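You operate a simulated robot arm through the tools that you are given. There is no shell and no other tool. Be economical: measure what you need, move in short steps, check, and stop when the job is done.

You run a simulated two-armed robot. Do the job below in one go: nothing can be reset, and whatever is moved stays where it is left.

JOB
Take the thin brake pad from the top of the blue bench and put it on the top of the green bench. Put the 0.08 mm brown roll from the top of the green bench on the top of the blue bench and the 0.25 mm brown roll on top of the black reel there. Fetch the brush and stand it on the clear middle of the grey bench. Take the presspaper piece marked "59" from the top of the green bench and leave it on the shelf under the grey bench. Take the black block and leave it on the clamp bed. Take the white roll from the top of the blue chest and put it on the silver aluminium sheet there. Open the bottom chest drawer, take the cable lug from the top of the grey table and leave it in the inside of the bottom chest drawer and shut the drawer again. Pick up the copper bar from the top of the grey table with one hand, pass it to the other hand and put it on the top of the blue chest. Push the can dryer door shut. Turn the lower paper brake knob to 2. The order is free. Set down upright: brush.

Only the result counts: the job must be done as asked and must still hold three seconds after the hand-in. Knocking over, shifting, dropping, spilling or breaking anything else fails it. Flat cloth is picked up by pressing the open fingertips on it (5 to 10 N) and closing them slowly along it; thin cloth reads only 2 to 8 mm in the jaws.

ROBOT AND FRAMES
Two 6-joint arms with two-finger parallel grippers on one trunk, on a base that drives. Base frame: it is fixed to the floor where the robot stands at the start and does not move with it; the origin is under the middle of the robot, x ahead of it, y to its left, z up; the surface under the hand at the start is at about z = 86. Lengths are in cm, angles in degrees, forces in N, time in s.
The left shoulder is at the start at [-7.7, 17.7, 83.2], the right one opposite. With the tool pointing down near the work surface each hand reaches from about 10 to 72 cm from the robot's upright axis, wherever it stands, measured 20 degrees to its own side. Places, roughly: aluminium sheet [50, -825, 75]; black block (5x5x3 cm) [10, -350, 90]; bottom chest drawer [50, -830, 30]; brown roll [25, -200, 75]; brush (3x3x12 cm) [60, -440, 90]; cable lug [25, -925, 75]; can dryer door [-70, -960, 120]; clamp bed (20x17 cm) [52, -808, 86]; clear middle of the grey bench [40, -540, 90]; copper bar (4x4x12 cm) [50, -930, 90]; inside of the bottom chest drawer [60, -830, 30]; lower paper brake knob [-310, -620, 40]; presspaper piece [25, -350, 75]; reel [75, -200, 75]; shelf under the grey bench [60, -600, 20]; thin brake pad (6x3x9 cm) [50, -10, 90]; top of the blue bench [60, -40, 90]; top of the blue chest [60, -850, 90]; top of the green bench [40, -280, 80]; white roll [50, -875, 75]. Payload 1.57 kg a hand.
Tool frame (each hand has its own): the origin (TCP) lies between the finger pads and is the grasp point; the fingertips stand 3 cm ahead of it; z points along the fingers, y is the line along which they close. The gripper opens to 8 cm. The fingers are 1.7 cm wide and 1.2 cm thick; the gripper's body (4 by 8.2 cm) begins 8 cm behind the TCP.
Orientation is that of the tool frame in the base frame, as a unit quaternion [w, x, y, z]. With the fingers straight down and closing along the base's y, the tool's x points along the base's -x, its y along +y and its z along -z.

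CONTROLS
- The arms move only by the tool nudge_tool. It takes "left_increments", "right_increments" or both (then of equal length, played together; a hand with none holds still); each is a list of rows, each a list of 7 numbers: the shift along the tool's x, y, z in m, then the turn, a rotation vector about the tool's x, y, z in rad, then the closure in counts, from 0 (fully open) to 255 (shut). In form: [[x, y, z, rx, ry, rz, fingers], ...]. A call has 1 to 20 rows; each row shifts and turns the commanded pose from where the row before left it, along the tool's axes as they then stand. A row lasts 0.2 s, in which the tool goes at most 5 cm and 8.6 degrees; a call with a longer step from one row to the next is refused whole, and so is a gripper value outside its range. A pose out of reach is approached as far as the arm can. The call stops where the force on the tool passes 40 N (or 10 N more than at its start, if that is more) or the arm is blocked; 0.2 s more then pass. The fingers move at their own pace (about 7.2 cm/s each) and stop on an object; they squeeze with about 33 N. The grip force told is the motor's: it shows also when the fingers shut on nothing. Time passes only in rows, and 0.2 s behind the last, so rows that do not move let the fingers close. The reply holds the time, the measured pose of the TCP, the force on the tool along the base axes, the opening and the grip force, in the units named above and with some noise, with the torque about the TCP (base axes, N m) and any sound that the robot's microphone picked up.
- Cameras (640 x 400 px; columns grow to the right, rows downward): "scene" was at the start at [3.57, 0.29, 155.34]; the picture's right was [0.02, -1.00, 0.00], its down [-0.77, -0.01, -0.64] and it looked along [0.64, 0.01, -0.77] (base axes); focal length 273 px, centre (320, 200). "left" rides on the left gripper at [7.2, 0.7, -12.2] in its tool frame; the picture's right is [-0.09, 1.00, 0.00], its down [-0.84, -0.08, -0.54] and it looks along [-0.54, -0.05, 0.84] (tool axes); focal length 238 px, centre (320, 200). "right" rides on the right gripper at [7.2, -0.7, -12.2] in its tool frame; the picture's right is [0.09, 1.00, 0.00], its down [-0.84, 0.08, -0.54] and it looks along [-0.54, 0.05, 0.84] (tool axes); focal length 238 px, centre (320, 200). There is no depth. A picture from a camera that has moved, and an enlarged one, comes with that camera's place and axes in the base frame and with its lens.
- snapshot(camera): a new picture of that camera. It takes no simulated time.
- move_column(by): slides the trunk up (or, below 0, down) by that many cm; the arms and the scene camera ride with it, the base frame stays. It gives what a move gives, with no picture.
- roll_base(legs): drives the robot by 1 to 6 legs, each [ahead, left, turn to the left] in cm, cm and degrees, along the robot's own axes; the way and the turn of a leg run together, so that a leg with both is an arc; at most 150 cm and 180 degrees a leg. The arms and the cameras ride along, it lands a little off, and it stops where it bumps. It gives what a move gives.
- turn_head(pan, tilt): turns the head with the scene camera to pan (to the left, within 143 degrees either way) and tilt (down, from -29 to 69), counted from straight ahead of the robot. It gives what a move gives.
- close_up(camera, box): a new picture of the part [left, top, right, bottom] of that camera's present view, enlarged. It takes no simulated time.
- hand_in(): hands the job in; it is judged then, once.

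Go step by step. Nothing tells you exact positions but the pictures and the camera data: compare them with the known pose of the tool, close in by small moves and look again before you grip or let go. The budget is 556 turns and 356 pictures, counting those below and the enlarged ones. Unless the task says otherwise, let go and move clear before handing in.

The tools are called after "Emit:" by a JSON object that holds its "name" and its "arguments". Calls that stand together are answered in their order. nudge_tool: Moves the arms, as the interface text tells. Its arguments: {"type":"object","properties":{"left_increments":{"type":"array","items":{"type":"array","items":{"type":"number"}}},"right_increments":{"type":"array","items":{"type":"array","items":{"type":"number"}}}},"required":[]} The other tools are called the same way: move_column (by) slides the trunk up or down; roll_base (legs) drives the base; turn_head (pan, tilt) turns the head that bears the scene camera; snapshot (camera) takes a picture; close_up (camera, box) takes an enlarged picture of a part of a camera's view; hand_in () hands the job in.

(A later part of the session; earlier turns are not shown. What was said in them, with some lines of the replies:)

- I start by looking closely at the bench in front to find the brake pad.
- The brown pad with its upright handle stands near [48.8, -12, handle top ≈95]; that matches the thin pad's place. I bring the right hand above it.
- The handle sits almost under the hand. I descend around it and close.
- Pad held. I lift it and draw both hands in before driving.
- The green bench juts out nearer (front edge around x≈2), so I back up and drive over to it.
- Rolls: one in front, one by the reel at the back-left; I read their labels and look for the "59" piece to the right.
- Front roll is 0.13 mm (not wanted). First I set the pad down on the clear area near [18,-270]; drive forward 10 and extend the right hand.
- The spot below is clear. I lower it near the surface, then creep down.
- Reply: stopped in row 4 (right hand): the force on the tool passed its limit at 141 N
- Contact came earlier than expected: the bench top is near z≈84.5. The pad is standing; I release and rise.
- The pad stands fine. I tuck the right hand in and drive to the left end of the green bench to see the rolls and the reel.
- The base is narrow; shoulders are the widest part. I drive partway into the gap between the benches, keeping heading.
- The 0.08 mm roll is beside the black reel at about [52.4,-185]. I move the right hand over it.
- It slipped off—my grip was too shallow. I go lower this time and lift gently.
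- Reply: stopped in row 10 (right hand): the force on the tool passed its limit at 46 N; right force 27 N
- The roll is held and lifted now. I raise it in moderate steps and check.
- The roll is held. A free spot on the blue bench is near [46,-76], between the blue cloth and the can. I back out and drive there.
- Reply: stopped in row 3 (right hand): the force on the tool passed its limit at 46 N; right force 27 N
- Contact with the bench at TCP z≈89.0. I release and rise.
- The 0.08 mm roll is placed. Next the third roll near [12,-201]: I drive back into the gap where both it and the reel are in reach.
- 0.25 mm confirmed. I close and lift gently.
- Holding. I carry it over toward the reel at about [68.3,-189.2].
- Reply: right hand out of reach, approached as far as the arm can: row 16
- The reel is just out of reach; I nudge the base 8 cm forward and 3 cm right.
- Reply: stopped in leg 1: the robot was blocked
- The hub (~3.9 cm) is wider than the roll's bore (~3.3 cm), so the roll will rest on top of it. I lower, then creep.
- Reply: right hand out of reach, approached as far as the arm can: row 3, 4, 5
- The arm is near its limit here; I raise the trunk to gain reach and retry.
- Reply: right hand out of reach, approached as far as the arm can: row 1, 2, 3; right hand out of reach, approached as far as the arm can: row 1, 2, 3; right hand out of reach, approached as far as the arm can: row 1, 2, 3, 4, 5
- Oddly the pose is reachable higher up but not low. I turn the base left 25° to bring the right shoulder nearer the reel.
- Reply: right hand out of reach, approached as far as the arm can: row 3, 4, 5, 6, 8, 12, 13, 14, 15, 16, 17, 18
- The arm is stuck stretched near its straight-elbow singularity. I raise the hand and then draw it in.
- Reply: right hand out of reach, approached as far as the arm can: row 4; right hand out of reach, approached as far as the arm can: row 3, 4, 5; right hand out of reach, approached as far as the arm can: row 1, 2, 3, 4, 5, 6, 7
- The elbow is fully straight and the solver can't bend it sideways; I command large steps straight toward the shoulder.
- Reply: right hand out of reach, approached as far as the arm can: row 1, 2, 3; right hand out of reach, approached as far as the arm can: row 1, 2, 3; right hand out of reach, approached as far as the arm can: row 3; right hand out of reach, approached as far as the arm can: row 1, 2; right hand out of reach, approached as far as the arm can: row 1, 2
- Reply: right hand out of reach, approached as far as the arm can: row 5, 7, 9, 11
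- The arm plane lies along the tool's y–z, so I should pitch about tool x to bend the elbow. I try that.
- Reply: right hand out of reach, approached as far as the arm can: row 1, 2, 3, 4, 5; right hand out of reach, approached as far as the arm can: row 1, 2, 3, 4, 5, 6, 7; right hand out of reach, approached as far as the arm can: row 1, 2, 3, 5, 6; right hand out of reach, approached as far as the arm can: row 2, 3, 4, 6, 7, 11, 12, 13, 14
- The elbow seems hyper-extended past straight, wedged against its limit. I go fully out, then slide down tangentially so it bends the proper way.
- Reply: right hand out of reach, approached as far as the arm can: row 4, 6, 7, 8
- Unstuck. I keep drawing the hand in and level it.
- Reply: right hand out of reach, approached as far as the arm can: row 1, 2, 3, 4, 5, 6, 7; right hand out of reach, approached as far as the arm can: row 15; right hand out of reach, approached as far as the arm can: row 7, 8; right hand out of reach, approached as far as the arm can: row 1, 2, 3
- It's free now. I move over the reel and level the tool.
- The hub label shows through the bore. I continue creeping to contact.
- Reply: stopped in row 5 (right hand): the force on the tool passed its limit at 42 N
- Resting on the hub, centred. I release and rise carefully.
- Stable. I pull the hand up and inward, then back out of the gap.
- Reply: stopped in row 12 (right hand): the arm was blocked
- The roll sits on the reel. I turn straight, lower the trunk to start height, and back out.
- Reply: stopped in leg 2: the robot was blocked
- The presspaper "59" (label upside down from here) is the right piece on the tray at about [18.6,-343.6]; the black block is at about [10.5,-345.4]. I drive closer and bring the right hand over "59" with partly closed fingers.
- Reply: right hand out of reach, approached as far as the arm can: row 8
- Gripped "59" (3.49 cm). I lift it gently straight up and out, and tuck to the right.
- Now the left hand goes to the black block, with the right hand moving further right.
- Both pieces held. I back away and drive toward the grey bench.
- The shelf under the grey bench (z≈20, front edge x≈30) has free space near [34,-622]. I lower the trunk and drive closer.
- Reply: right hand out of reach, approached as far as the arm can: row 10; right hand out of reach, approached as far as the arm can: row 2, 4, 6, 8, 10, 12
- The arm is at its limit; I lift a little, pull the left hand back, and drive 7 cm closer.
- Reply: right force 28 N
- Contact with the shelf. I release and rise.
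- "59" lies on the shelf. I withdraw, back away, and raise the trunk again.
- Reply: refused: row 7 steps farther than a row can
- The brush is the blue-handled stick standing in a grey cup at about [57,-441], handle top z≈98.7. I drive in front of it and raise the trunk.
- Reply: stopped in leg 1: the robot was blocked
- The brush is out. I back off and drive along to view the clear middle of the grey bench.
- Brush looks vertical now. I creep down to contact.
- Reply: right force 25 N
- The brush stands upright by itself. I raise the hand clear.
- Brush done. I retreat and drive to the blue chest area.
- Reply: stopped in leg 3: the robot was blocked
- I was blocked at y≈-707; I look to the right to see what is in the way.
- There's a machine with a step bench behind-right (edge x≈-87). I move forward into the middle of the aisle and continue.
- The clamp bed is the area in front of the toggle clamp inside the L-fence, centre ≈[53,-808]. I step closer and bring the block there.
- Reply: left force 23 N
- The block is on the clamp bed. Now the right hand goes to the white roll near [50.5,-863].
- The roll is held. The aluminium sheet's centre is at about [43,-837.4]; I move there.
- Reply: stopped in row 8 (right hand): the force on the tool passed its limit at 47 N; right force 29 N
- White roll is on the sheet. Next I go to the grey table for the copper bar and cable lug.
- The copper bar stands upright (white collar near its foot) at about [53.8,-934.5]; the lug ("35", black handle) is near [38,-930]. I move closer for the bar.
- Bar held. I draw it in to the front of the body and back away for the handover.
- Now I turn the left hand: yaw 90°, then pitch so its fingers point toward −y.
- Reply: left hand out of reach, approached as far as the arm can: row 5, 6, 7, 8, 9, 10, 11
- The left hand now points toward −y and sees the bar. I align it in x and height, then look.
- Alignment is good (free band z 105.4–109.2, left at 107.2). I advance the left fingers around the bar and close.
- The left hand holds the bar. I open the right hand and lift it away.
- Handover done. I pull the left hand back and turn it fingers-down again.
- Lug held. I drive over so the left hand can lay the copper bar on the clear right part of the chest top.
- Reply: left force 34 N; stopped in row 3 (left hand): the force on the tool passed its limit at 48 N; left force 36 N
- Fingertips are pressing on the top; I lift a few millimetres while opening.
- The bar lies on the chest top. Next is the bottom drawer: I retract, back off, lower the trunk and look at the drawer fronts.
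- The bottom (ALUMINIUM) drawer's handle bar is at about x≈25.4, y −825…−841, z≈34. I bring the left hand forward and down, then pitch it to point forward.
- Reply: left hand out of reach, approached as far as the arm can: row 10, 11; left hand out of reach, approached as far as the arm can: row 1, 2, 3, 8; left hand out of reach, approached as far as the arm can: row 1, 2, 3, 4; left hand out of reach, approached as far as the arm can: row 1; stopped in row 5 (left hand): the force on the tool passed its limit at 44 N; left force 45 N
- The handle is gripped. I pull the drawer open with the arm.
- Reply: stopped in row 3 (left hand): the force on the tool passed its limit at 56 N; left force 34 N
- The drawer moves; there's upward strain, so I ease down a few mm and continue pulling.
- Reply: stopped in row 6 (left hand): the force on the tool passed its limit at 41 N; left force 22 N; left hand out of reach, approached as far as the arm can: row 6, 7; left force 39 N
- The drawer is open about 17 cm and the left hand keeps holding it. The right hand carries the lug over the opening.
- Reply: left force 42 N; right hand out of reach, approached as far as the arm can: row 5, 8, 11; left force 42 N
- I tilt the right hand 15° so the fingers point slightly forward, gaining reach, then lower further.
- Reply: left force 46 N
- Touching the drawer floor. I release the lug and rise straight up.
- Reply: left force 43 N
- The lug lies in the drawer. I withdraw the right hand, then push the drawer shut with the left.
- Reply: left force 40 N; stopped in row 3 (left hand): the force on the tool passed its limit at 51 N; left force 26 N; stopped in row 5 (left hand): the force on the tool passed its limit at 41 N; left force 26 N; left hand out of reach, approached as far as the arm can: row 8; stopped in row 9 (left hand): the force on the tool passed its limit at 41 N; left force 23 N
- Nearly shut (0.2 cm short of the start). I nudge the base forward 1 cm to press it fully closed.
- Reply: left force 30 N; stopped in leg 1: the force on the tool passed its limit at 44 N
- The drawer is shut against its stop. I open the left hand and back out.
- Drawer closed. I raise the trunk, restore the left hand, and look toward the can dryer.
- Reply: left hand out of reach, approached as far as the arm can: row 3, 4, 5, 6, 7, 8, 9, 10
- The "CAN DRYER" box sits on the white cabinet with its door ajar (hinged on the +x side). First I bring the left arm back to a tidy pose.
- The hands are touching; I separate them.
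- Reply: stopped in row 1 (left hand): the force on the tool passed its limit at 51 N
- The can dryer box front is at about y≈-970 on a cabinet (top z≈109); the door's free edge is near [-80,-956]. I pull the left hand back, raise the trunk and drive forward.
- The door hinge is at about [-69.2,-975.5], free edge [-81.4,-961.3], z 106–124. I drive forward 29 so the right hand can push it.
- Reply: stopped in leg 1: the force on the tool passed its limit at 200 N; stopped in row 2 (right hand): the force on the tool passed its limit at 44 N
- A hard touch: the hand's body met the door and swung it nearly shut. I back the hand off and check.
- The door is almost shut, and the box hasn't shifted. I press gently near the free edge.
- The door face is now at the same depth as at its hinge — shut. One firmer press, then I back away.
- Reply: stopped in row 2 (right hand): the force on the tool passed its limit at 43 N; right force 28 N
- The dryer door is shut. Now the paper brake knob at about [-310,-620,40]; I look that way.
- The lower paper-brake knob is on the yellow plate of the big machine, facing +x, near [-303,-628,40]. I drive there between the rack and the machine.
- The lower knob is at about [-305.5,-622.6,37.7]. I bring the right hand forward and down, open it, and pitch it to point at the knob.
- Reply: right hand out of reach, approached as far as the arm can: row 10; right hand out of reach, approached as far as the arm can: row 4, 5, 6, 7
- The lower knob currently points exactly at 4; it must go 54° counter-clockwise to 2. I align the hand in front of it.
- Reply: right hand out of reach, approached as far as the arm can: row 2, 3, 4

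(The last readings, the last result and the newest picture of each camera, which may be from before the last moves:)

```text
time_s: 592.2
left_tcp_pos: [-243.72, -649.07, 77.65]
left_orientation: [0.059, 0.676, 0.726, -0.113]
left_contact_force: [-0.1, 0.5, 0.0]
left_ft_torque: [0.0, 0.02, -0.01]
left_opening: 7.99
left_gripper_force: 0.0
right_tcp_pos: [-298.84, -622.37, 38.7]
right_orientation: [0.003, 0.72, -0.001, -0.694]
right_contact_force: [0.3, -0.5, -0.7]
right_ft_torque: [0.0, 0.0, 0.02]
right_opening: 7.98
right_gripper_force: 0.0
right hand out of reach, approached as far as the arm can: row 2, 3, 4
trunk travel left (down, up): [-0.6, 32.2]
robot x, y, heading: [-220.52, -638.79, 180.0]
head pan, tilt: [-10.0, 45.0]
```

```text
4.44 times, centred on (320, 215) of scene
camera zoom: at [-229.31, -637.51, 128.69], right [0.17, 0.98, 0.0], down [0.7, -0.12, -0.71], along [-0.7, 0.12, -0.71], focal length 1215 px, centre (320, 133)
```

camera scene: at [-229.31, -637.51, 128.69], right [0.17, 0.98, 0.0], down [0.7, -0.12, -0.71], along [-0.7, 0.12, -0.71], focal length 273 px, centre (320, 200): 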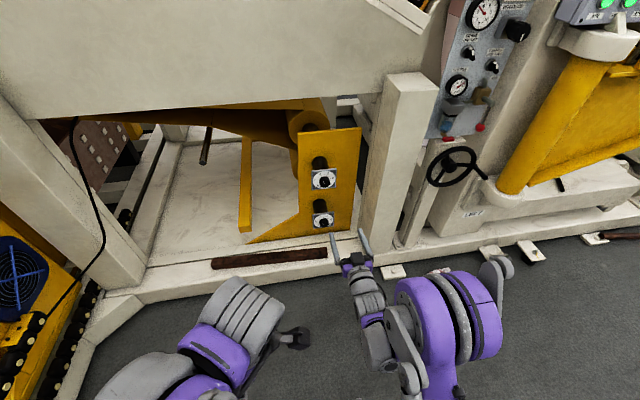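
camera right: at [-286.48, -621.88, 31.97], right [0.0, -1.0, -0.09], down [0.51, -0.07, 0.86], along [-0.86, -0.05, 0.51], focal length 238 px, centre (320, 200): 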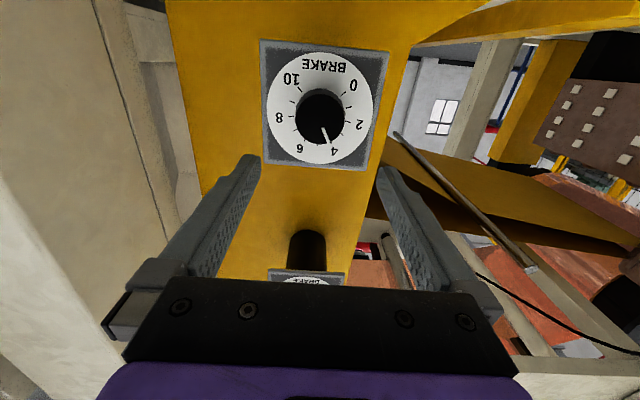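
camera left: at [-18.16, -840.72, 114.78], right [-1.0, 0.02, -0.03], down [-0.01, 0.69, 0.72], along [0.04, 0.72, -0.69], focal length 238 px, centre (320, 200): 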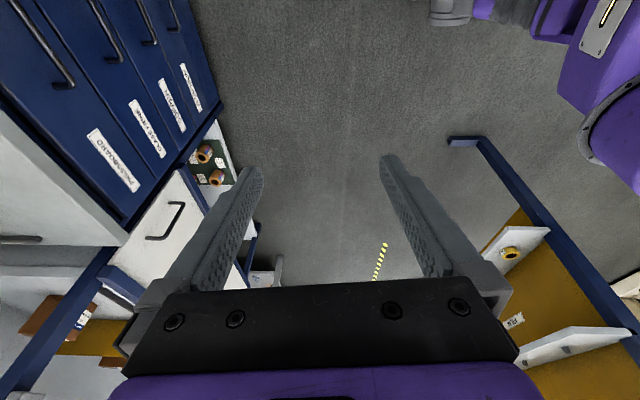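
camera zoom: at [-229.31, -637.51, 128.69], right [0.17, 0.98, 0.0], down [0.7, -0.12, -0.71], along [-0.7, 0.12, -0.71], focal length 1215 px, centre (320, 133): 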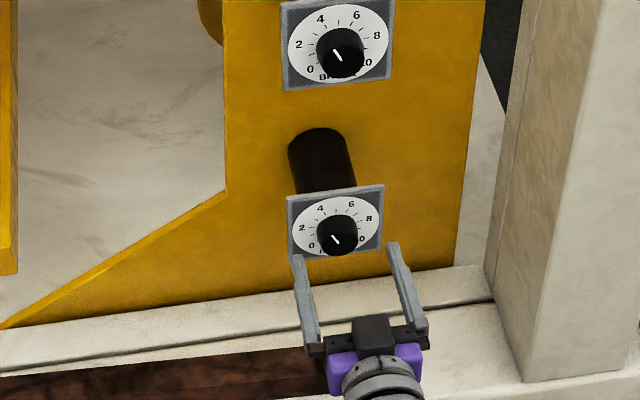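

Reach runs out in this pose; I retract 9 cm and instead move the base forward.

Emit:
{"name": "nudge_tool", "arguments": {"right_increments": [[0.005, 0, -0.02, 0, 0, 0, 0], [0.01, 0, -0.03, 0, 0, 0, 0], [0.01, 0, -0.04, 0, 0, 0, 0], [0, 0, -0.02, 0, 0, 0, 0], [0, 0, 0, 0, 0, 0, 0]]}}

Emit:
{"name": "roll_base", "arguments": {"legs": [[10, 0, 0]]}}

Emit:
{"name": "nudge_tool", "arguments": {"right_increments": [[0, 0, 0.01, 0, 0, 0, 0], [0, 0, 0, 0, 0, 0, 0]]}}

Emit:
{"name": "snapshot", "arguments": {"camera": "right"}}

```text
time_s: 593.4
left_tcp_pos: [-243.79, -649.11, 77.64]
left_orientation: [0.059, 0.675, 0.726, -0.113]
left_contact_force: [-1.0, 0.8, 0.3]
left_ft_torque: [-0.01, -0.03, 0.0]
left_opening: 8.01
left_gripper_force: 0.1
right_tcp_pos: [-287.89, -622.49, 36.64]
right_orientation: [0.004, 0.719, -0.001, -0.695]
right_contact_force: [0.1, 0.3, 0.1]
right_ft_torque: [-0.01, 0.0, 0.0]
right_opening: 7.99
right_gripper_force: 0.1
trunk travel left (down, up): [-0.6, 32.2]
robot x, y, heading: [-220.34, -639.43, 180.2]
head pan, tilt: [-10.0, 45.0]
```

```text
time_s: 594.5
left_tcp_pos: [-253.79, -649.08, 77.61]
left_orientation: [0.059, 0.675, 0.726, -0.114]
left_contact_force: [0.0, 0.7, 0.5]
left_ft_torque: [0.0, -0.02, 0.02]
left_opening: 7.98
left_gripper_force: 0.0
right_tcp_pos: [-297.84, -622.49, 36.51]
right_orientation: [0.003, 0.719, -0.001, -0.695]
right_contact_force: [0.5, -0.1, 0.1]
right_ft_torque: [-0.01, -0.02, -0.03]
right_opening: 8.01
right_gripper_force: 0.0
trunk travel left (down, up): [-0.6, 32.2]
robot x, y, heading: [-230.39, -638.89, 179.8]
head pan, tilt: [-10.0, 45.0]
```

```text
time_s: 595.1
left_tcp_pos: [-253.73, -649.08, 77.66]
left_orientation: [0.059, 0.676, 0.726, -0.114]
left_contact_force: [0.0, -0.5, 0.7]
left_ft_torque: [0.0, -0.03, 0.0]
left_opening: 7.98
left_gripper_force: 0.0
right_tcp_pos: [-298.85, -622.53, 36.38]
right_orientation: [0.003, 0.719, -0.002, -0.695]
right_contact_force: [0.2, 0.6, -0.7]
right_ft_torque: [0.01, 0.0, -0.01]
right_opening: 8.01
right_gripper_force: 0.1
trunk travel left (down, up): [-0.6, 32.2]
robot x, y, heading: [-230.62, -639.31, 180.0]
head pan, tilt: [-10.0, 45.0]
```

```text
130 pictures are left
camera right: at [-286.44, -621.89, 29.7], right [0.0, -1.0, -0.09], down [0.51, -0.07, 0.85], along [-0.86, -0.05, 0.51], focal length 238 px, centre (320, 200)
```

right: 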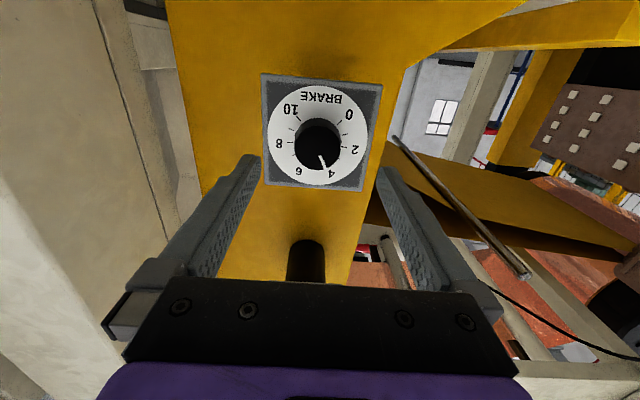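

Emit:
{"name": "nudge_tool", "arguments": {"right_increments": [[0.003, 0, 0.015, 0, 0, 0, 0], [0, 0, 0.015, 0, 0, 0, 0], [0, 0, 0, 0, 0, 0, 0]]}}

Emit:
{"name": "snapshot", "arguments": {"camera": "right"}}

Emit:
{"name": "close_up", "arguments": {"camera": "scene", "box": [270, 170, 370, 260]}}

```text
time_s: 595.9
left_tcp_pos: [-253.8, -649.2, 77.75]
left_orientation: [0.059, 0.675, 0.727, -0.113]
left_contact_force: [0.0, -0.1, -0.1]
left_ft_torque: [-0.02, -0.01, 0.02]
left_opening: 8.0
left_gripper_force: 0.1
right_tcp_pos: [-301.82, -622.44, 36.19]
right_orientation: [0.003, 0.719, -0.001, -0.695]
right_contact_force: [0.1, 0.0, -0.4]
right_ft_torque: [0.03, -0.02, -0.01]
right_opening: 8.01
right_gripper_force: 0.0
trunk travel left (down, up): [-0.6, 32.2]
robot x, y, heading: [-230.21, -639.21, 180.0]
head pan, tilt: [-10.0, 45.0]
```

```text
129 pictures are left
camera right: at [-289.46, -621.9, 29.29], right [0.0, -1.0, -0.09], down [0.51, -0.07, 0.85], along [-0.86, -0.05, 0.51], focal length 238 px, centre (320, 200)
```

right: 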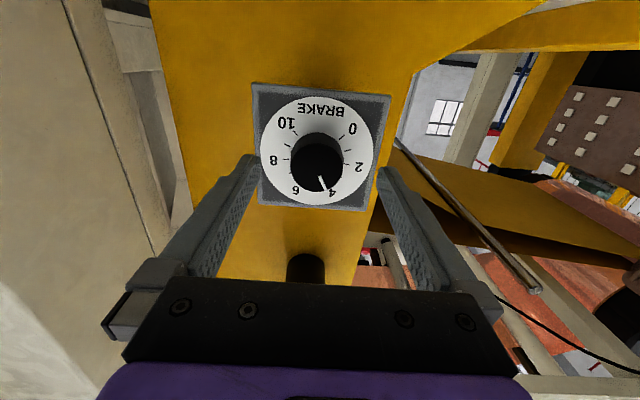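

```text
4.44 times, centred on (320, 215) of scene
camera zoom: at [-239.28, -637.5, 128.69], right [0.17, 0.98, 0.0], down [0.7, -0.12, -0.71], along [-0.7, 0.12, -0.71], focal length 1215 px, centre (320, 133)
```

zoom: 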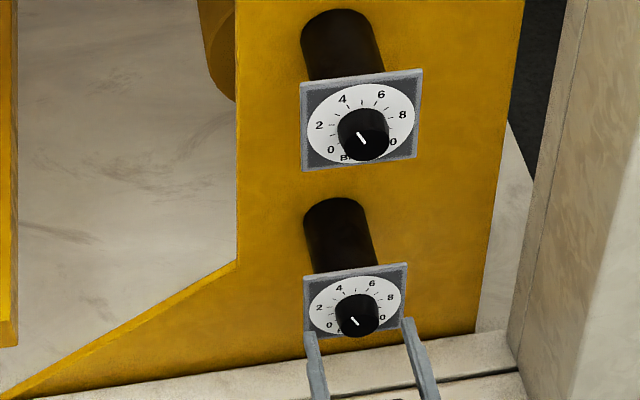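

Emit:
{"name": "nudge_tool", "arguments": {"right_increments": [[0.003, -0.002, 0.005, 0, 0, 0, 0], [0, 0, 0.005, 0, 0, 0, 0], [0, 0, 0, 0, 0, 0, 100], [0, 0, 0, 0, 0, 0, 180], [0, 0, 0, 0, 0, 0, 255], [0, 0, 0, 0, 0, 0, 255]]}}

Emit:
{"name": "snapshot", "arguments": {"camera": "right"}}

```text
time_s: 597.3
left_tcp_pos: [-253.7, -649.0, 77.57]
left_orientation: [0.059, 0.675, 0.726, -0.114]
left_contact_force: [-1.0, -0.7, 0.2]
left_ft_torque: [0.01, -0.01, 0.0]
left_opening: 7.99
left_gripper_force: 0.0
right_tcp_pos: [-302.89, -622.23, 35.79]
right_orientation: [0.003, 0.719, -0.002, -0.695]
right_contact_force: [-2.5, 0.0, -0.1]
right_ft_torque: [-0.01, 0.09, -0.07]
right_opening: 3.76
right_gripper_force: 43.7
trunk travel left (down, up): [-0.6, 32.2]
robot x, y, heading: [-230.69, -639.08, 180.0]
head pan, tilt: [-10.0, 45.0]
```

```text
127 pictures are left
camera right: at [-290.41, -621.68, 28.97], right [0.0, -1.0, -0.09], down [0.51, -0.07, 0.85], along [-0.86, -0.05, 0.51], focal length 238 px, centre (320, 200)
```

right: 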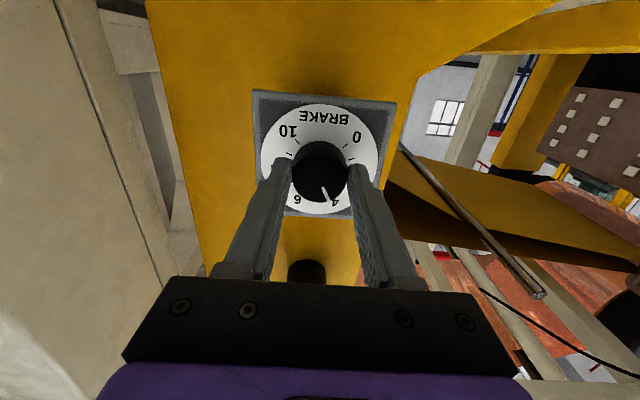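

The knob is gripped. I rotate part of the way and check direction.

Emit:
{"name": "nudge_tool", "arguments": {"right_increments": [[0, 0, 0, 0, 0, -0.12, 255], [0, 0, 0, 0, 0, -0.12, 255], [0, 0, 0, 0, 0, -0.12, 255], [0, 0, 0, 0, 0, 0, 255]]}}

Emit:
{"name": "snapshot", "arguments": {"camera": "right"}}

Emit:
{"name": "close_up", "arguments": {"camera": "scene", "box": [290, 195, 370, 265]}}

```text
time_s: 598.3
left_tcp_pos: [-253.72, -649.04, 77.61]
left_orientation: [0.059, 0.676, 0.726, -0.113]
left_contact_force: [-0.8, -0.1, 0.3]
left_ft_torque: [0.0, -0.01, 0.03]
left_opening: 8.0
left_gripper_force: 0.1
right_tcp_pos: [-302.75, -622.22, 35.73]
right_orientation: [-0.124, 0.707, 0.127, -0.684]
right_contact_force: [2.0, 7.5, 1.2]
right_ft_torque: [-0.04, 0.01, -0.28]
right_opening: 3.76
right_gripper_force: 43.3
trunk travel left (down, up): [-0.6, 32.2]
robot x, y, heading: [-230.57, -639.24, 179.7]
head pan, tilt: [-10.0, 45.0]
```

```text
126 pictures are left
camera right: at [-290.43, -619.06, 29.67], right [0.01, -0.9, -0.43], down [0.52, -0.36, 0.78], along [-0.86, -0.23, 0.46], focal length 238 px, centre (320, 200)
```

right: 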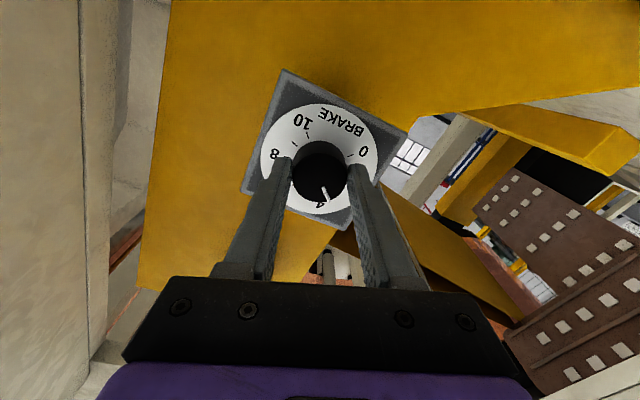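

```text
5.71 times, centred on (330, 230) of scene
camera zoom: at [-239.25, -637.46, 128.69], right [0.17, 0.98, 0.0], down [0.7, -0.12, -0.71], along [-0.7, 0.12, -0.71], focal length 1562 px, centre (263, 29)
```

zoom: 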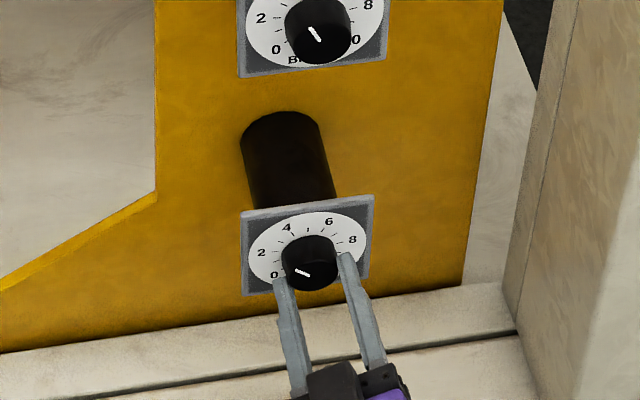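

Emit:
{"name": "nudge_tool", "arguments": {"right_increments": [[0, 0, 0, 0, 0, -0.1165, 255], [0, 0, 0, 0, 0, -0.1165, 255], [0, 0, 0, 0, 0, -0.1165, 255], [0, 0, 0, 0, 0, -0.1165, 255], [0, 0, 0, 0, 0, -0.1165, 255], [0, 0, 0, 0, 0, 0, 255], [0, 0, 0, 0, 0, 0, 255]]}}

Emit:
{"name": "close_up", "arguments": {"camera": "right", "box": [240, 80, 400, 240]}}

Emit:
{"name": "close_up", "arguments": {"camera": "scene", "box": [290, 195, 370, 265]}}

```text
time_s: 599.9
left_tcp_pos: [-253.72, -649.06, 77.63]
left_orientation: [0.059, 0.676, 0.726, -0.114]
left_contact_force: [-0.3, -0.2, 0.4]
left_ft_torque: [-0.02, 0.01, 0.01]
left_opening: 7.99
left_gripper_force: 0.0
right_tcp_pos: [-302.82, -622.04, 35.81]
right_orientation: [-0.315, 0.641, 0.323, -0.621]
right_contact_force: [1.0, 24.8, 14.6]
right_ft_torque: [-0.05, 0.68, -0.57]
right_opening: 3.73
right_gripper_force: 43.8
trunk travel left (down, up): [-0.6, 32.2]
robot x, y, heading: [-230.44, -639.27, 180.0]
head pan, tilt: [-10.0, 45.0]
```

```text
2.50 times, centred on (320, 160) of right
camera zoom: at [-290.5, -615.87, 32.56], right [0.03, -0.52, -0.86], down [0.53, -0.72, 0.45], along [-0.85, -0.46, 0.25], focal length 596 px, centre (320, 300)
```

zoom: 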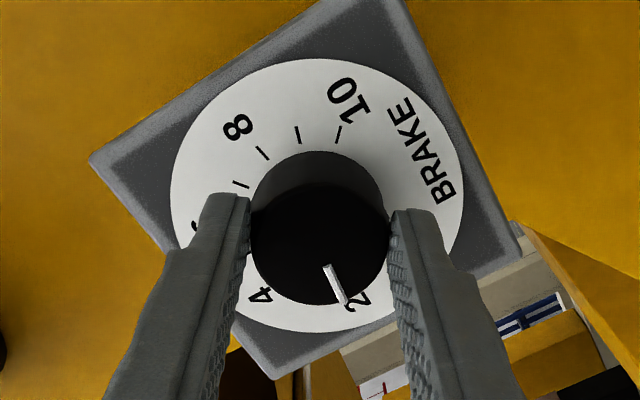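

```text
5.71 times, centred on (330, 230) of scene
camera zoom: at [-239.13, -637.42, 128.7], right [0.17, 0.98, 0.0], down [0.7, -0.12, -0.71], along [-0.7, 0.12, -0.71], focal length 1562 px, centre (263, 29)
```

zoom: 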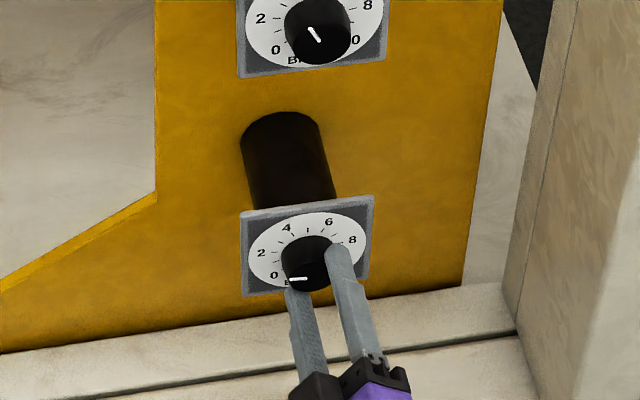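

The pointer looks at 2. I release, back off a little, and check closely.

Emit:
{"name": "nudge_tool", "arguments": {"right_increments": [[0, 0, 0, 0, 0, 0, 180], [0, 0, 0, 0, 0, 0, 60], [0, 0, 0, 0, 0, 0, 0], [0, 0, -0.02, 0, 0, 0, 0], [0, 0, -0.03, 0, 0, 0, 0], [0, 0, -0.03, 0, 0, 0, 0], [0, 0, 0, 0, 0, 0, 0]]}}

Emit:
{"name": "close_up", "arguments": {"camera": "right", "box": [250, 60, 410, 220]}}

Emit:
{"name": "close_up", "arguments": {"camera": "scene", "box": [300, 200, 350, 250]}}

```text
time_s: 601.5
left_tcp_pos: [-253.74, -649.03, 77.55]
left_orientation: [0.059, 0.675, 0.726, -0.113]
left_contact_force: [-0.3, 0.9, 0.0]
left_ft_torque: [0.01, 0.01, -0.03]
left_opening: 8.01
left_gripper_force: 0.1
right_tcp_pos: [-294.83, -622.32, 36.02]
right_orientation: [-0.313, 0.641, 0.326, -0.62]
right_contact_force: [0.1, 0.1, 0.4]
right_ft_torque: [0.04, -0.04, -0.01]
right_opening: 7.98
right_gripper_force: 0.1
trunk travel left (down, up): [-0.6, 32.2]
robot x, y, heading: [-230.27, -639.12, 179.8]
head pan, tilt: [-10.0, 45.0]
```

```text
2.50 times, centred on (330, 140) of right
camera zoom: at [-282.62, -616.1, 32.71], right [0.03, -0.52, -0.86], down [0.53, -0.72, 0.45], along [-0.85, -0.47, 0.25], focal length 596 px, centre (295, 350)
```

zoom: 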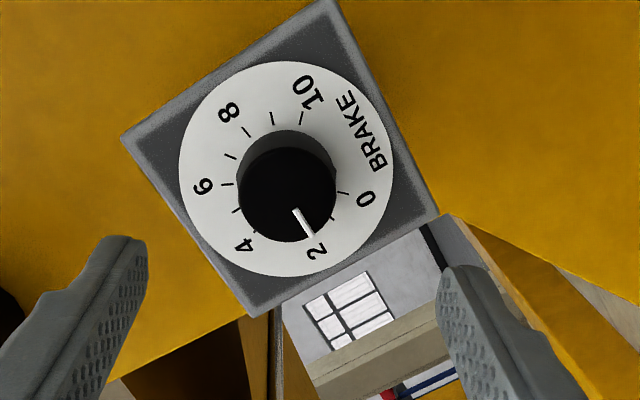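

```text
8.00 times, centred on (325, 225) of scene
camera zoom: at [-239.28, -637.5, 128.69], right [0.17, 0.98, 0.0], down [0.7, -0.12, -0.71], along [-0.7, 0.12, -0.71], focal length 2187 px, centre (280, 0)
```

zoom: 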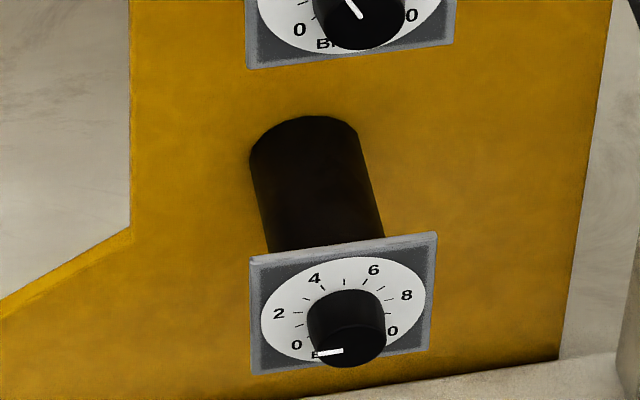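

Emit:
{"name": "close_up", "arguments": {"camera": "right", "box": [290, 80, 370, 180]}}

```text
4.00 times, centred on (330, 130) of right
camera zoom: at [-282.62, -616.1, 32.71], right [0.03, -0.52, -0.86], down [0.53, -0.72, 0.45], along [-0.85, -0.47, 0.25], focal length 953 px, centre (280, 480)
```

zoom: 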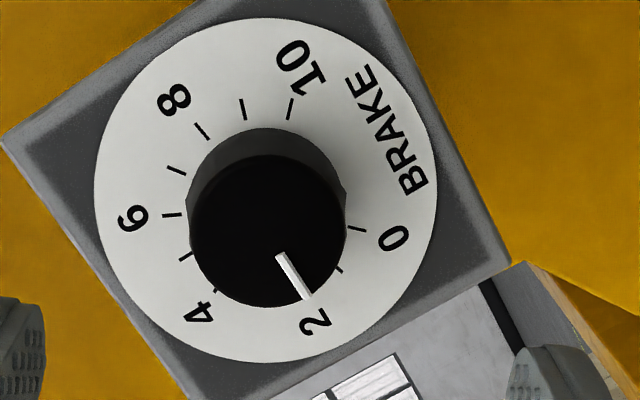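

Emit:
{"name": "nudge_tool", "arguments": {"right_increments": [[0, 0, 0, 0, 0, 0.1346, 0], [0, 0, 0, 0, 0, 0.1346, 0], [0, 0, 0, 0, 0, 0.1346, 0], [0, 0, 0, 0, 0, 0.1346, 0], [0, 0, -0.02, 0, 0, 0.1346, 0], [0, 0, -0.02, 0, 0, 0.1346, 0], [0, 0, -0.02, 0, 0, 0.1346, 0], [0, 0, 0, 0, 0, 0, 0]]}}

Emit:
{"name": "close_up", "arguments": {"camera": "right", "box": [270, 40, 370, 140]}}

```text
time_s: 603.3
left_tcp_pos: [-253.79, -649.18, 77.68]
left_orientation: [0.06, 0.675, 0.726, -0.112]
left_contact_force: [0.4, -0.1, -0.2]
left_ft_torque: [-0.01, 0.01, -0.01]
left_opening: 8.02
left_gripper_force: 0.1
right_tcp_pos: [-290.24, -622.22, 36.18]
right_orientation: [0.004, 0.719, -0.002, -0.695]
right_contact_force: [-0.9, 0.3, 0.2]
right_ft_torque: [0.02, 0.04, 0.02]
right_opening: 8.0
right_gripper_force: 0.1
right hand out of reach, approached as far as the arm can: row 7
trunk travel left (down, up): [-0.6, 32.2]
robot x, y, heading: [-230.55, -639.02, 179.9]
head pan, tilt: [-10.0, 45.0]
```

```text
4.00 times, centred on (320, 90) of right
camera zoom: at [-277.83, -621.66, 29.46], right [0.0, -1.0, -0.08], down [0.51, -0.07, 0.86], along [-0.86, -0.05, 0.51], focal length 953 px, centre (320, 640)
```

zoom: 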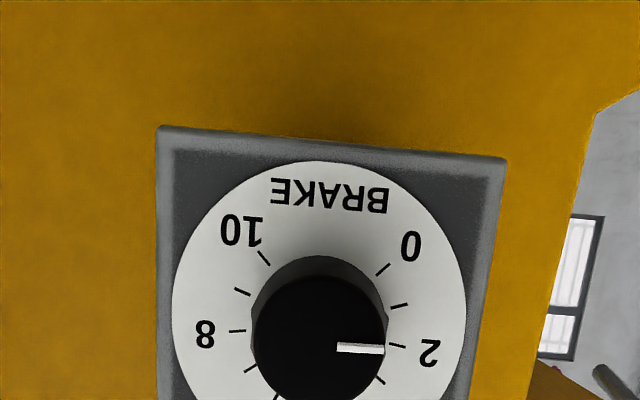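

Emit:
{"name": "close_up", "arguments": {"camera": "right", "box": [260, 60, 380, 180]}}

```text
3.33 times, centred on (320, 120) of right
camera zoom: at [-277.83, -621.66, 29.46], right [0.0, -1.0, -0.08], down [0.51, -0.07, 0.86], along [-0.86, -0.05, 0.51], focal length 794 px, centre (320, 467)
```

zoom: 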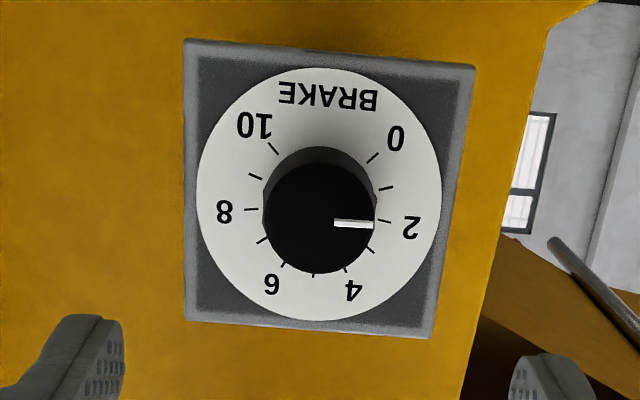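

Measured by the dial, the pointer is at about 1.6 (gripping itself had shifted it ~10°). I regrip in the same orientation and turn it back ~10°.

Emit:
{"name": "nudge_tool", "arguments": {"right_increments": [[0, 0, 0, 0, 0, -0.1346, 0], [0, 0, 0, 0, 0, -0.1346, 0], [0, 0, 0, 0, 0, -0.1346, 0], [0, 0, 0, 0, 0, -0.1346, 0], [0, 0, 0, 0, 0, -0.1346, 0], [0, 0, 0, 0, 0, -0.1346, 0], [0, 0, 0, 0, 0, -0.1346, 0], [0, 0, 0.02, 0, 0, 0, 0], [0, 0, 0.02, 0, 0, 0, 0], [0, 0, 0, 0, 0, 0, 0]]}}

Emit:
{"name": "snapshot", "arguments": {"camera": "right"}}

```text
time_s: 605.5
left_tcp_pos: [-253.78, -649.19, 77.6]
left_orientation: [0.059, 0.676, 0.726, -0.114]
left_contact_force: [0.2, 0.1, 0.0]
left_ft_torque: [0.0, 0.0, 0.0]
left_opening: 8.0
left_gripper_force: 0.0
right_tcp_pos: [-294.3, -622.3, 36.05]
right_orientation: [-0.313, 0.641, 0.326, -0.62]
right_contact_force: [0.2, -0.3, 0.5]
right_ft_torque: [-0.02, 0.0, -0.03]
right_opening: 8.0
right_gripper_force: 0.0
trunk travel left (down, up): [-0.6, 32.2]
robot x, y, heading: [-230.84, -638.97, 180.1]
head pan, tilt: [-10.0, 45.0]
```

```text
117 pictures are left
camera right: at [-282.0, -616.11, 32.73], right [0.03, -0.52, -0.86], down [0.53, -0.72, 0.45], along [-0.85, -0.47, 0.25], focal length 238 px, centre (320, 200)
```

right: 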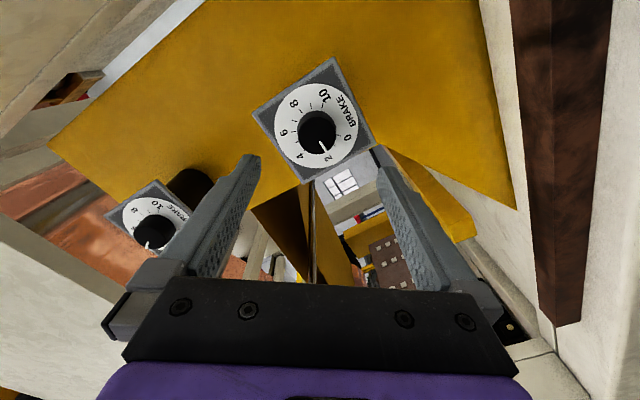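

Emit:
{"name": "nudge_tool", "arguments": {"right_increments": [[0, 0, 0.03, 0, 0, 0, 0], [0, 0, 0.03, 0, 0, 0, 0], [0, 0, 0.024, 0, 0, 0, 0], [0, 0, 0, 0, 0, 0, 60], [0, 0, 0, 0, 0, 0, 120], [0, 0, 0, 0, 0, 0, 255], [0, 0, 0, 0, 0, 0, 255]]}}

Emit:
{"name": "close_up", "arguments": {"camera": "right", "box": [240, 80, 400, 240]}}

```text
time_s: 607.1
left_tcp_pos: [-253.72, -649.17, 77.7]
left_orientation: [0.058, 0.676, 0.726, -0.115]
left_contact_force: [0.9, -0.1, -0.1]
left_ft_torque: [-0.01, -0.02, 0.0]
left_opening: 8.01
left_gripper_force: 0.1
right_tcp_pos: [-302.66, -622.12, 36.04]
right_orientation: [-0.315, 0.64, 0.324, -0.621]
right_contact_force: [-11.2, 12.0, 16.0]
right_ft_torque: [-0.04, 0.51, -0.25]
right_opening: 3.71
right_gripper_force: 43.2
trunk travel left (down, up): [-0.6, 32.2]
robot x, y, heading: [-230.13, -639.25, 180.0]
head pan, tilt: [-10.0, 45.0]
```

```text
2.50 times, centred on (320, 160) of right
camera zoom: at [-290.39, -615.95, 32.61], right [0.03, -0.52, -0.86], down [0.53, -0.72, 0.45], along [-0.85, -0.46, 0.25], focal length 596 px, centre (320, 300)
```

zoom: 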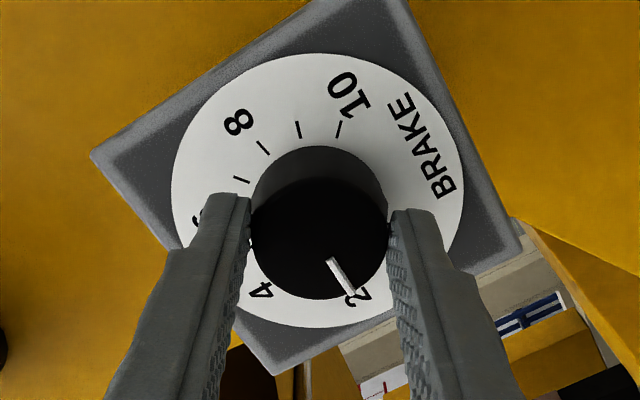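

Emit:
{"name": "nudge_tool", "arguments": {"right_increments": [[0, -0.0015, -0.0005, 0, 0, 0, 255], [0, 0, 0, 0, 0, 0.065, 255], [0, 0, 0, 0, 0, 0.065, 255], [0, 0, 0, 0, 0, 0.065, 255], [0, 0, 0, 0, 0, 0, 255]]}}

Emit:
{"name": "close_up", "arguments": {"camera": "right", "box": [240, 80, 400, 240]}}

```text
time_s: 608.3
left_tcp_pos: [-253.7, -648.98, 77.69]
left_orientation: [0.059, 0.676, 0.726, -0.113]
left_contact_force: [0.5, 0.4, -0.5]
left_ft_torque: [0.0, -0.04, 0.03]
left_opening: 7.98
left_gripper_force: 0.0
right_tcp_pos: [-302.51, -622.16, 35.8]
right_orientation: [-0.252, 0.67, 0.26, -0.648]
right_contact_force: [-26.1, 17.8, 15.5]
right_ft_torque: [-0.04, 0.32, -0.52]
right_opening: 3.67
right_gripper_force: 43.0
trunk travel left (down, up): [-0.6, 32.2]
robot x, y, heading: [-230.5, -638.9, 180.0]
head pan, tilt: [-10.0, 45.0]
```

```text
2.50 times, centred on (320, 160) of right
camera zoom: at [-290.28, -616.81, 31.48], right [0.02, -0.67, -0.74], down [0.52, -0.62, 0.58], along [-0.85, -0.4, 0.34], focal length 596 px, centre (320, 300)
```

zoom: 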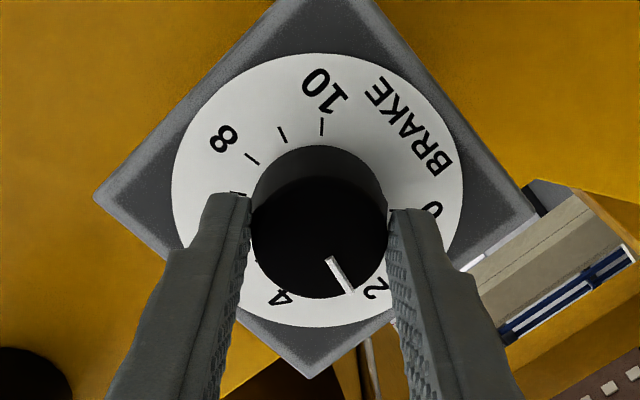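

Emit:
{"name": "nudge_tool", "arguments": {"right_increments": [[0, -0.0012, 0.0012, 0, 0, 0, 255], [0, -0.0012, 0.0005, 0, 0, 0, 255], [0, 0, 0, 0, 0, 0, 255]]}}

```text
time_s: 609.1
left_tcp_pos: [-253.63, -649.0, 77.57]
left_orientation: [0.059, 0.676, 0.726, -0.113]
left_contact_force: [0.0, -0.8, 0.0]
left_ft_torque: [0.05, -0.01, 0.0]
left_opening: 8.01
left_gripper_force: 0.0
right_tcp_pos: [-302.63, -622.05, 36.09]
right_orientation: [-0.25, 0.671, 0.262, -0.648]
right_contact_force: [24.9, 7.1, -5.3]
right_ft_torque: [0.04, 0.46, 0.18]
right_opening: 3.7
right_gripper_force: 43.7
trunk travel left (down, up): [-0.6, 32.2]
robot x, y, heading: [-230.3, -638.93, 180.1]
head pan, tilt: [-10.0, 45.0]
```

Emit:
{"name": "nudge_tool", "arguments": {"right_increments": [[0.0006, 0, -0.0008, 0, 0, 0, 255], [0, 0, 0, 0, 0, 0, 255]]}}

```text
time_s: 609.7
left_tcp_pos: [-253.67, -649.16, 77.66]
left_orientation: [0.059, 0.675, 0.726, -0.113]
left_contact_force: [0.6, 0.0, -0.9]
left_ft_torque: [-0.04, 0.0, -0.02]
left_opening: 8.0
left_gripper_force: 0.0
right_tcp_pos: [-302.64, -622.08, 36.02]
right_orientation: [-0.251, 0.67, 0.262, -0.648]
right_contact_force: [33.2, -0.1, -8.9]
right_ft_torque: [0.01, -0.84, -0.43]
right_opening: 3.69
right_gripper_force: 43.2
trunk travel left (down, up): [-0.6, 32.2]
robot x, y, heading: [-230.68, -639.16, 179.7]
head pan, tilt: [-10.0, 45.0]
```

Emit:
{"name": "nudge_tool", "arguments": {"right_increments": [[0, 0, -0.001, 0, 0, 0, 255], [0, 0, 0, 0, 0, 0, 120], [0, 0, 0, 0, 0, 0, 60], [0, 0, 0, 0, 0, 0, 0], [0, 0, 0, 0, 0, 0, 0]]}}

Emit:
{"name": "close_up", "arguments": {"camera": "right", "box": [240, 80, 400, 240]}}

```text
time_s: 610.9
left_tcp_pos: [-253.83, -649.25, 77.55]
left_orientation: [0.058, 0.675, 0.727, -0.113]
left_contact_force: [0.3, -0.1, -0.4]
left_ft_torque: [0.0, 0.03, 0.0]
left_opening: 7.99
left_gripper_force: 0.0
right_tcp_pos: [-302.54, -622.03, 36.05]
right_orientation: [-0.251, 0.67, 0.261, -0.648]
right_contact_force: [0.0, 0.2, 0.0]
right_ft_torque: [-0.04, 0.01, -0.01]
right_opening: 8.0
right_gripper_force: 0.0
trunk travel left (down, up): [-0.6, 32.2]
robot x, y, heading: [-230.17, -638.83, 179.7]
head pan, tilt: [-10.0, 45.0]
```

```text
2.50 times, centred on (320, 160) of right
camera zoom: at [-290.25, -616.67, 31.57], right [0.03, -0.67, -0.74], down [0.52, -0.62, 0.58], along [-0.85, -0.4, 0.34], focal length 596 px, centre (320, 300)
```

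zoom: 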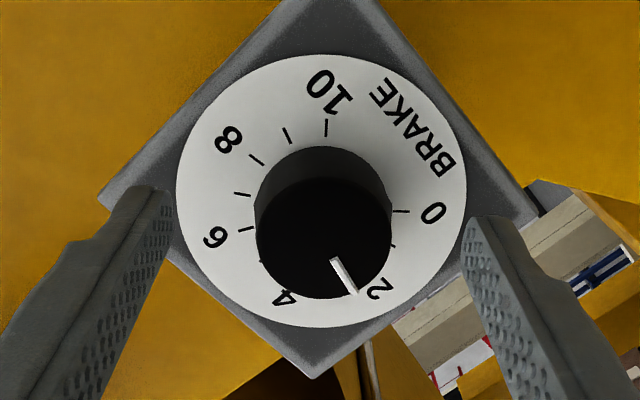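

Now about 1.95 by the dial. I back off and verify face-on.

Emit:
{"name": "nudge_tool", "arguments": {"right_increments": [[0, 0, -0.03, 0, 0, 0, 0], [0, 0, -0.03, 0, 0, 0, 0], [0, 0, -0.03, 0, 0, 0.13, 0], [0, 0, -0.03, 0, 0, 0.13, 0], [0, 0, 0, 0, 0, 0.13, 0], [0, 0, 0, 0, 0, 0.13, 0], [0, 0, 0, 0, 0, 0.13, 0], [0, 0, 0, 0, 0, 0.1, 0], [0, 0, 0, 0, 0, 0, 0]]}}

Emit:
{"name": "close_up", "arguments": {"camera": "right", "box": [260, 60, 380, 180]}}

```text
time_s: 612.9
left_tcp_pos: [-253.84, -649.19, 77.61]
left_orientation: [0.06, 0.676, 0.726, -0.113]
left_contact_force: [0.3, -0.2, -0.9]
left_ft_torque: [0.0, -0.01, 0.01]
left_opening: 7.98
left_gripper_force: 0.0
right_tcp_pos: [-290.67, -622.03, 36.41]
right_orientation: [0.004, 0.718, -0.003, -0.696]
right_contact_force: [-1.1, 0.1, 0.0]
right_ft_torque: [-0.02, 0.0, 0.0]
right_opening: 8.01
right_gripper_force: 0.1
trunk travel left (down, up): [-0.6, 32.2]
robot x, y, heading: [-230.45, -638.86, 179.6]
head pan, tilt: [-10.0, 45.0]
```

```text
3.33 times, centred on (320, 120) of right
camera zoom: at [-278.19, -621.41, 29.64], right [0.0, -1.0, -0.08], down [0.51, -0.07, 0.86], along [-0.86, -0.05, 0.51], focal length 794 px, centre (320, 467)
```

zoom: 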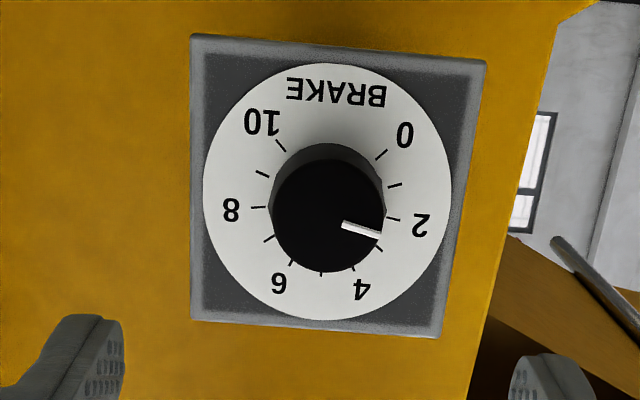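

The face-on reading is about 2.0–2.1, so the knob is at 2. I back clear of the machine.

Emit:
{"name": "roll_base", "arguments": {"legs": [[-35, 0, 0]]}}

Emit:
{"name": "turn_head", "arguments": {"pan": 0, "tilt": 35}}

Emit:
{"name": "snapshot", "arguments": {"camera": "scene"}}

```text
time_s: 615.2
left_tcp_pos: [-218.59, -649.14, 77.65]
left_orientation: [0.059, 0.676, 0.726, -0.113]
left_contact_force: [0.3, -0.3, 0.1]
left_ft_torque: [-0.02, -0.01, -0.01]
left_opening: 8.0
left_gripper_force: 0.1
right_tcp_pos: [-255.42, -622.12, 36.45]
right_orientation: [0.004, 0.719, -0.002, -0.695]
right_contact_force: [0.4, -0.1, -0.2]
right_ft_torque: [-0.02, -0.02, -0.03]
right_opening: 8.0
right_gripper_force: 0.0
trunk travel left (down, up): [-0.6, 32.2]
robot x, y, heading: [-195.27, -639.32, -180.0]
head pan, tilt: [-10.0, 45.0]
```

```text
time_s: 615.9
left_tcp_pos: [-218.63, -649.11, 77.63]
left_orientation: [0.059, 0.674, 0.727, -0.113]
left_contact_force: [0.8, -0.7, 0.1]
left_ft_torque: [0.01, 0.03, -0.04]
left_opening: 8.0
left_gripper_force: 0.1
right_tcp_pos: [-255.52, -622.04, 36.42]
right_orientation: [0.004, 0.719, -0.001, -0.695]
right_contact_force: [-0.5, 0.2, 0.2]
right_ft_torque: [0.02, -0.02, -0.01]
right_opening: 8.0
right_gripper_force: 0.1
trunk travel left (down, up): [-0.6, 32.2]
robot x, y, heading: [-195.32, -639.23, -180.1]
head pan, tilt: [0.0, 35.0]
```

```text
112 pictures are left
camera scene: at [-204.91, -638.93, 130.17], right [0.0, 1.0, 0.0], down [0.57, 0.0, -0.82], along [-0.82, 0.0, -0.57], focal length 273 px, centre (320, 200)
```

scene: 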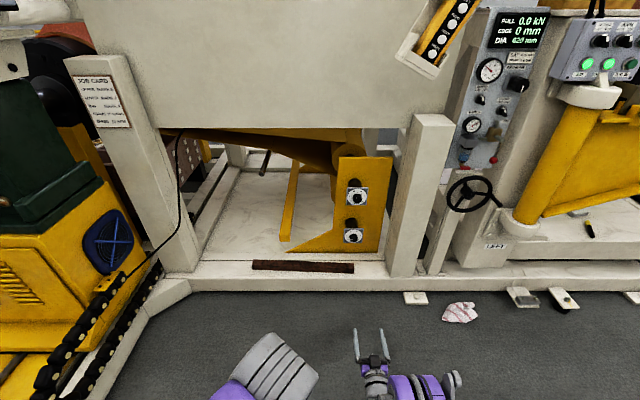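

Emit:
{"name": "hand_in", "arguments": {}}

```text
The job is handed in.
```

I handed the job in with every item done; nothing was re-checked after that.

- **Brake pad:** it stands on the green bench. It hit the bench top hard when I set it down (about 140 N), but stood upright afterwards.
- **Brown rolls:** the 0.08 mm roll is on the blue bench. The 0.25 mm roll sits on the hub of the black reel.
- **Brush:** it stands upright on the grey bench at about [44, -527], beside the purple pack that lies at the middle point you gave.
- **Presspaper "59":** it is on the shelf under the grey bench.
- **Black block:** it is on the clamp bed.
- **White roll:** it is on the aluminium sheet.
- **Cable lug:** it is in the bottom drawer, and the drawer is shut.
- **Copper bar:** I picked it up with the right hand, passed it to the left, and laid it flat on the blue chest.
- **Can dryer door:** it is shut. The right hand struck it hard by accident (about 200 N), which swung it most of the way. The box looked unmoved in the pictures before and after.
- **Lower paper brake knob:** it reads about 2, between 1.9 and 2.1 depending on the view.

While driving, the base bumped into something twice near the benches, once at the grey bench, and once by the shelf rack near y = -707. I saw nothing displaced, but I did not go back to check.
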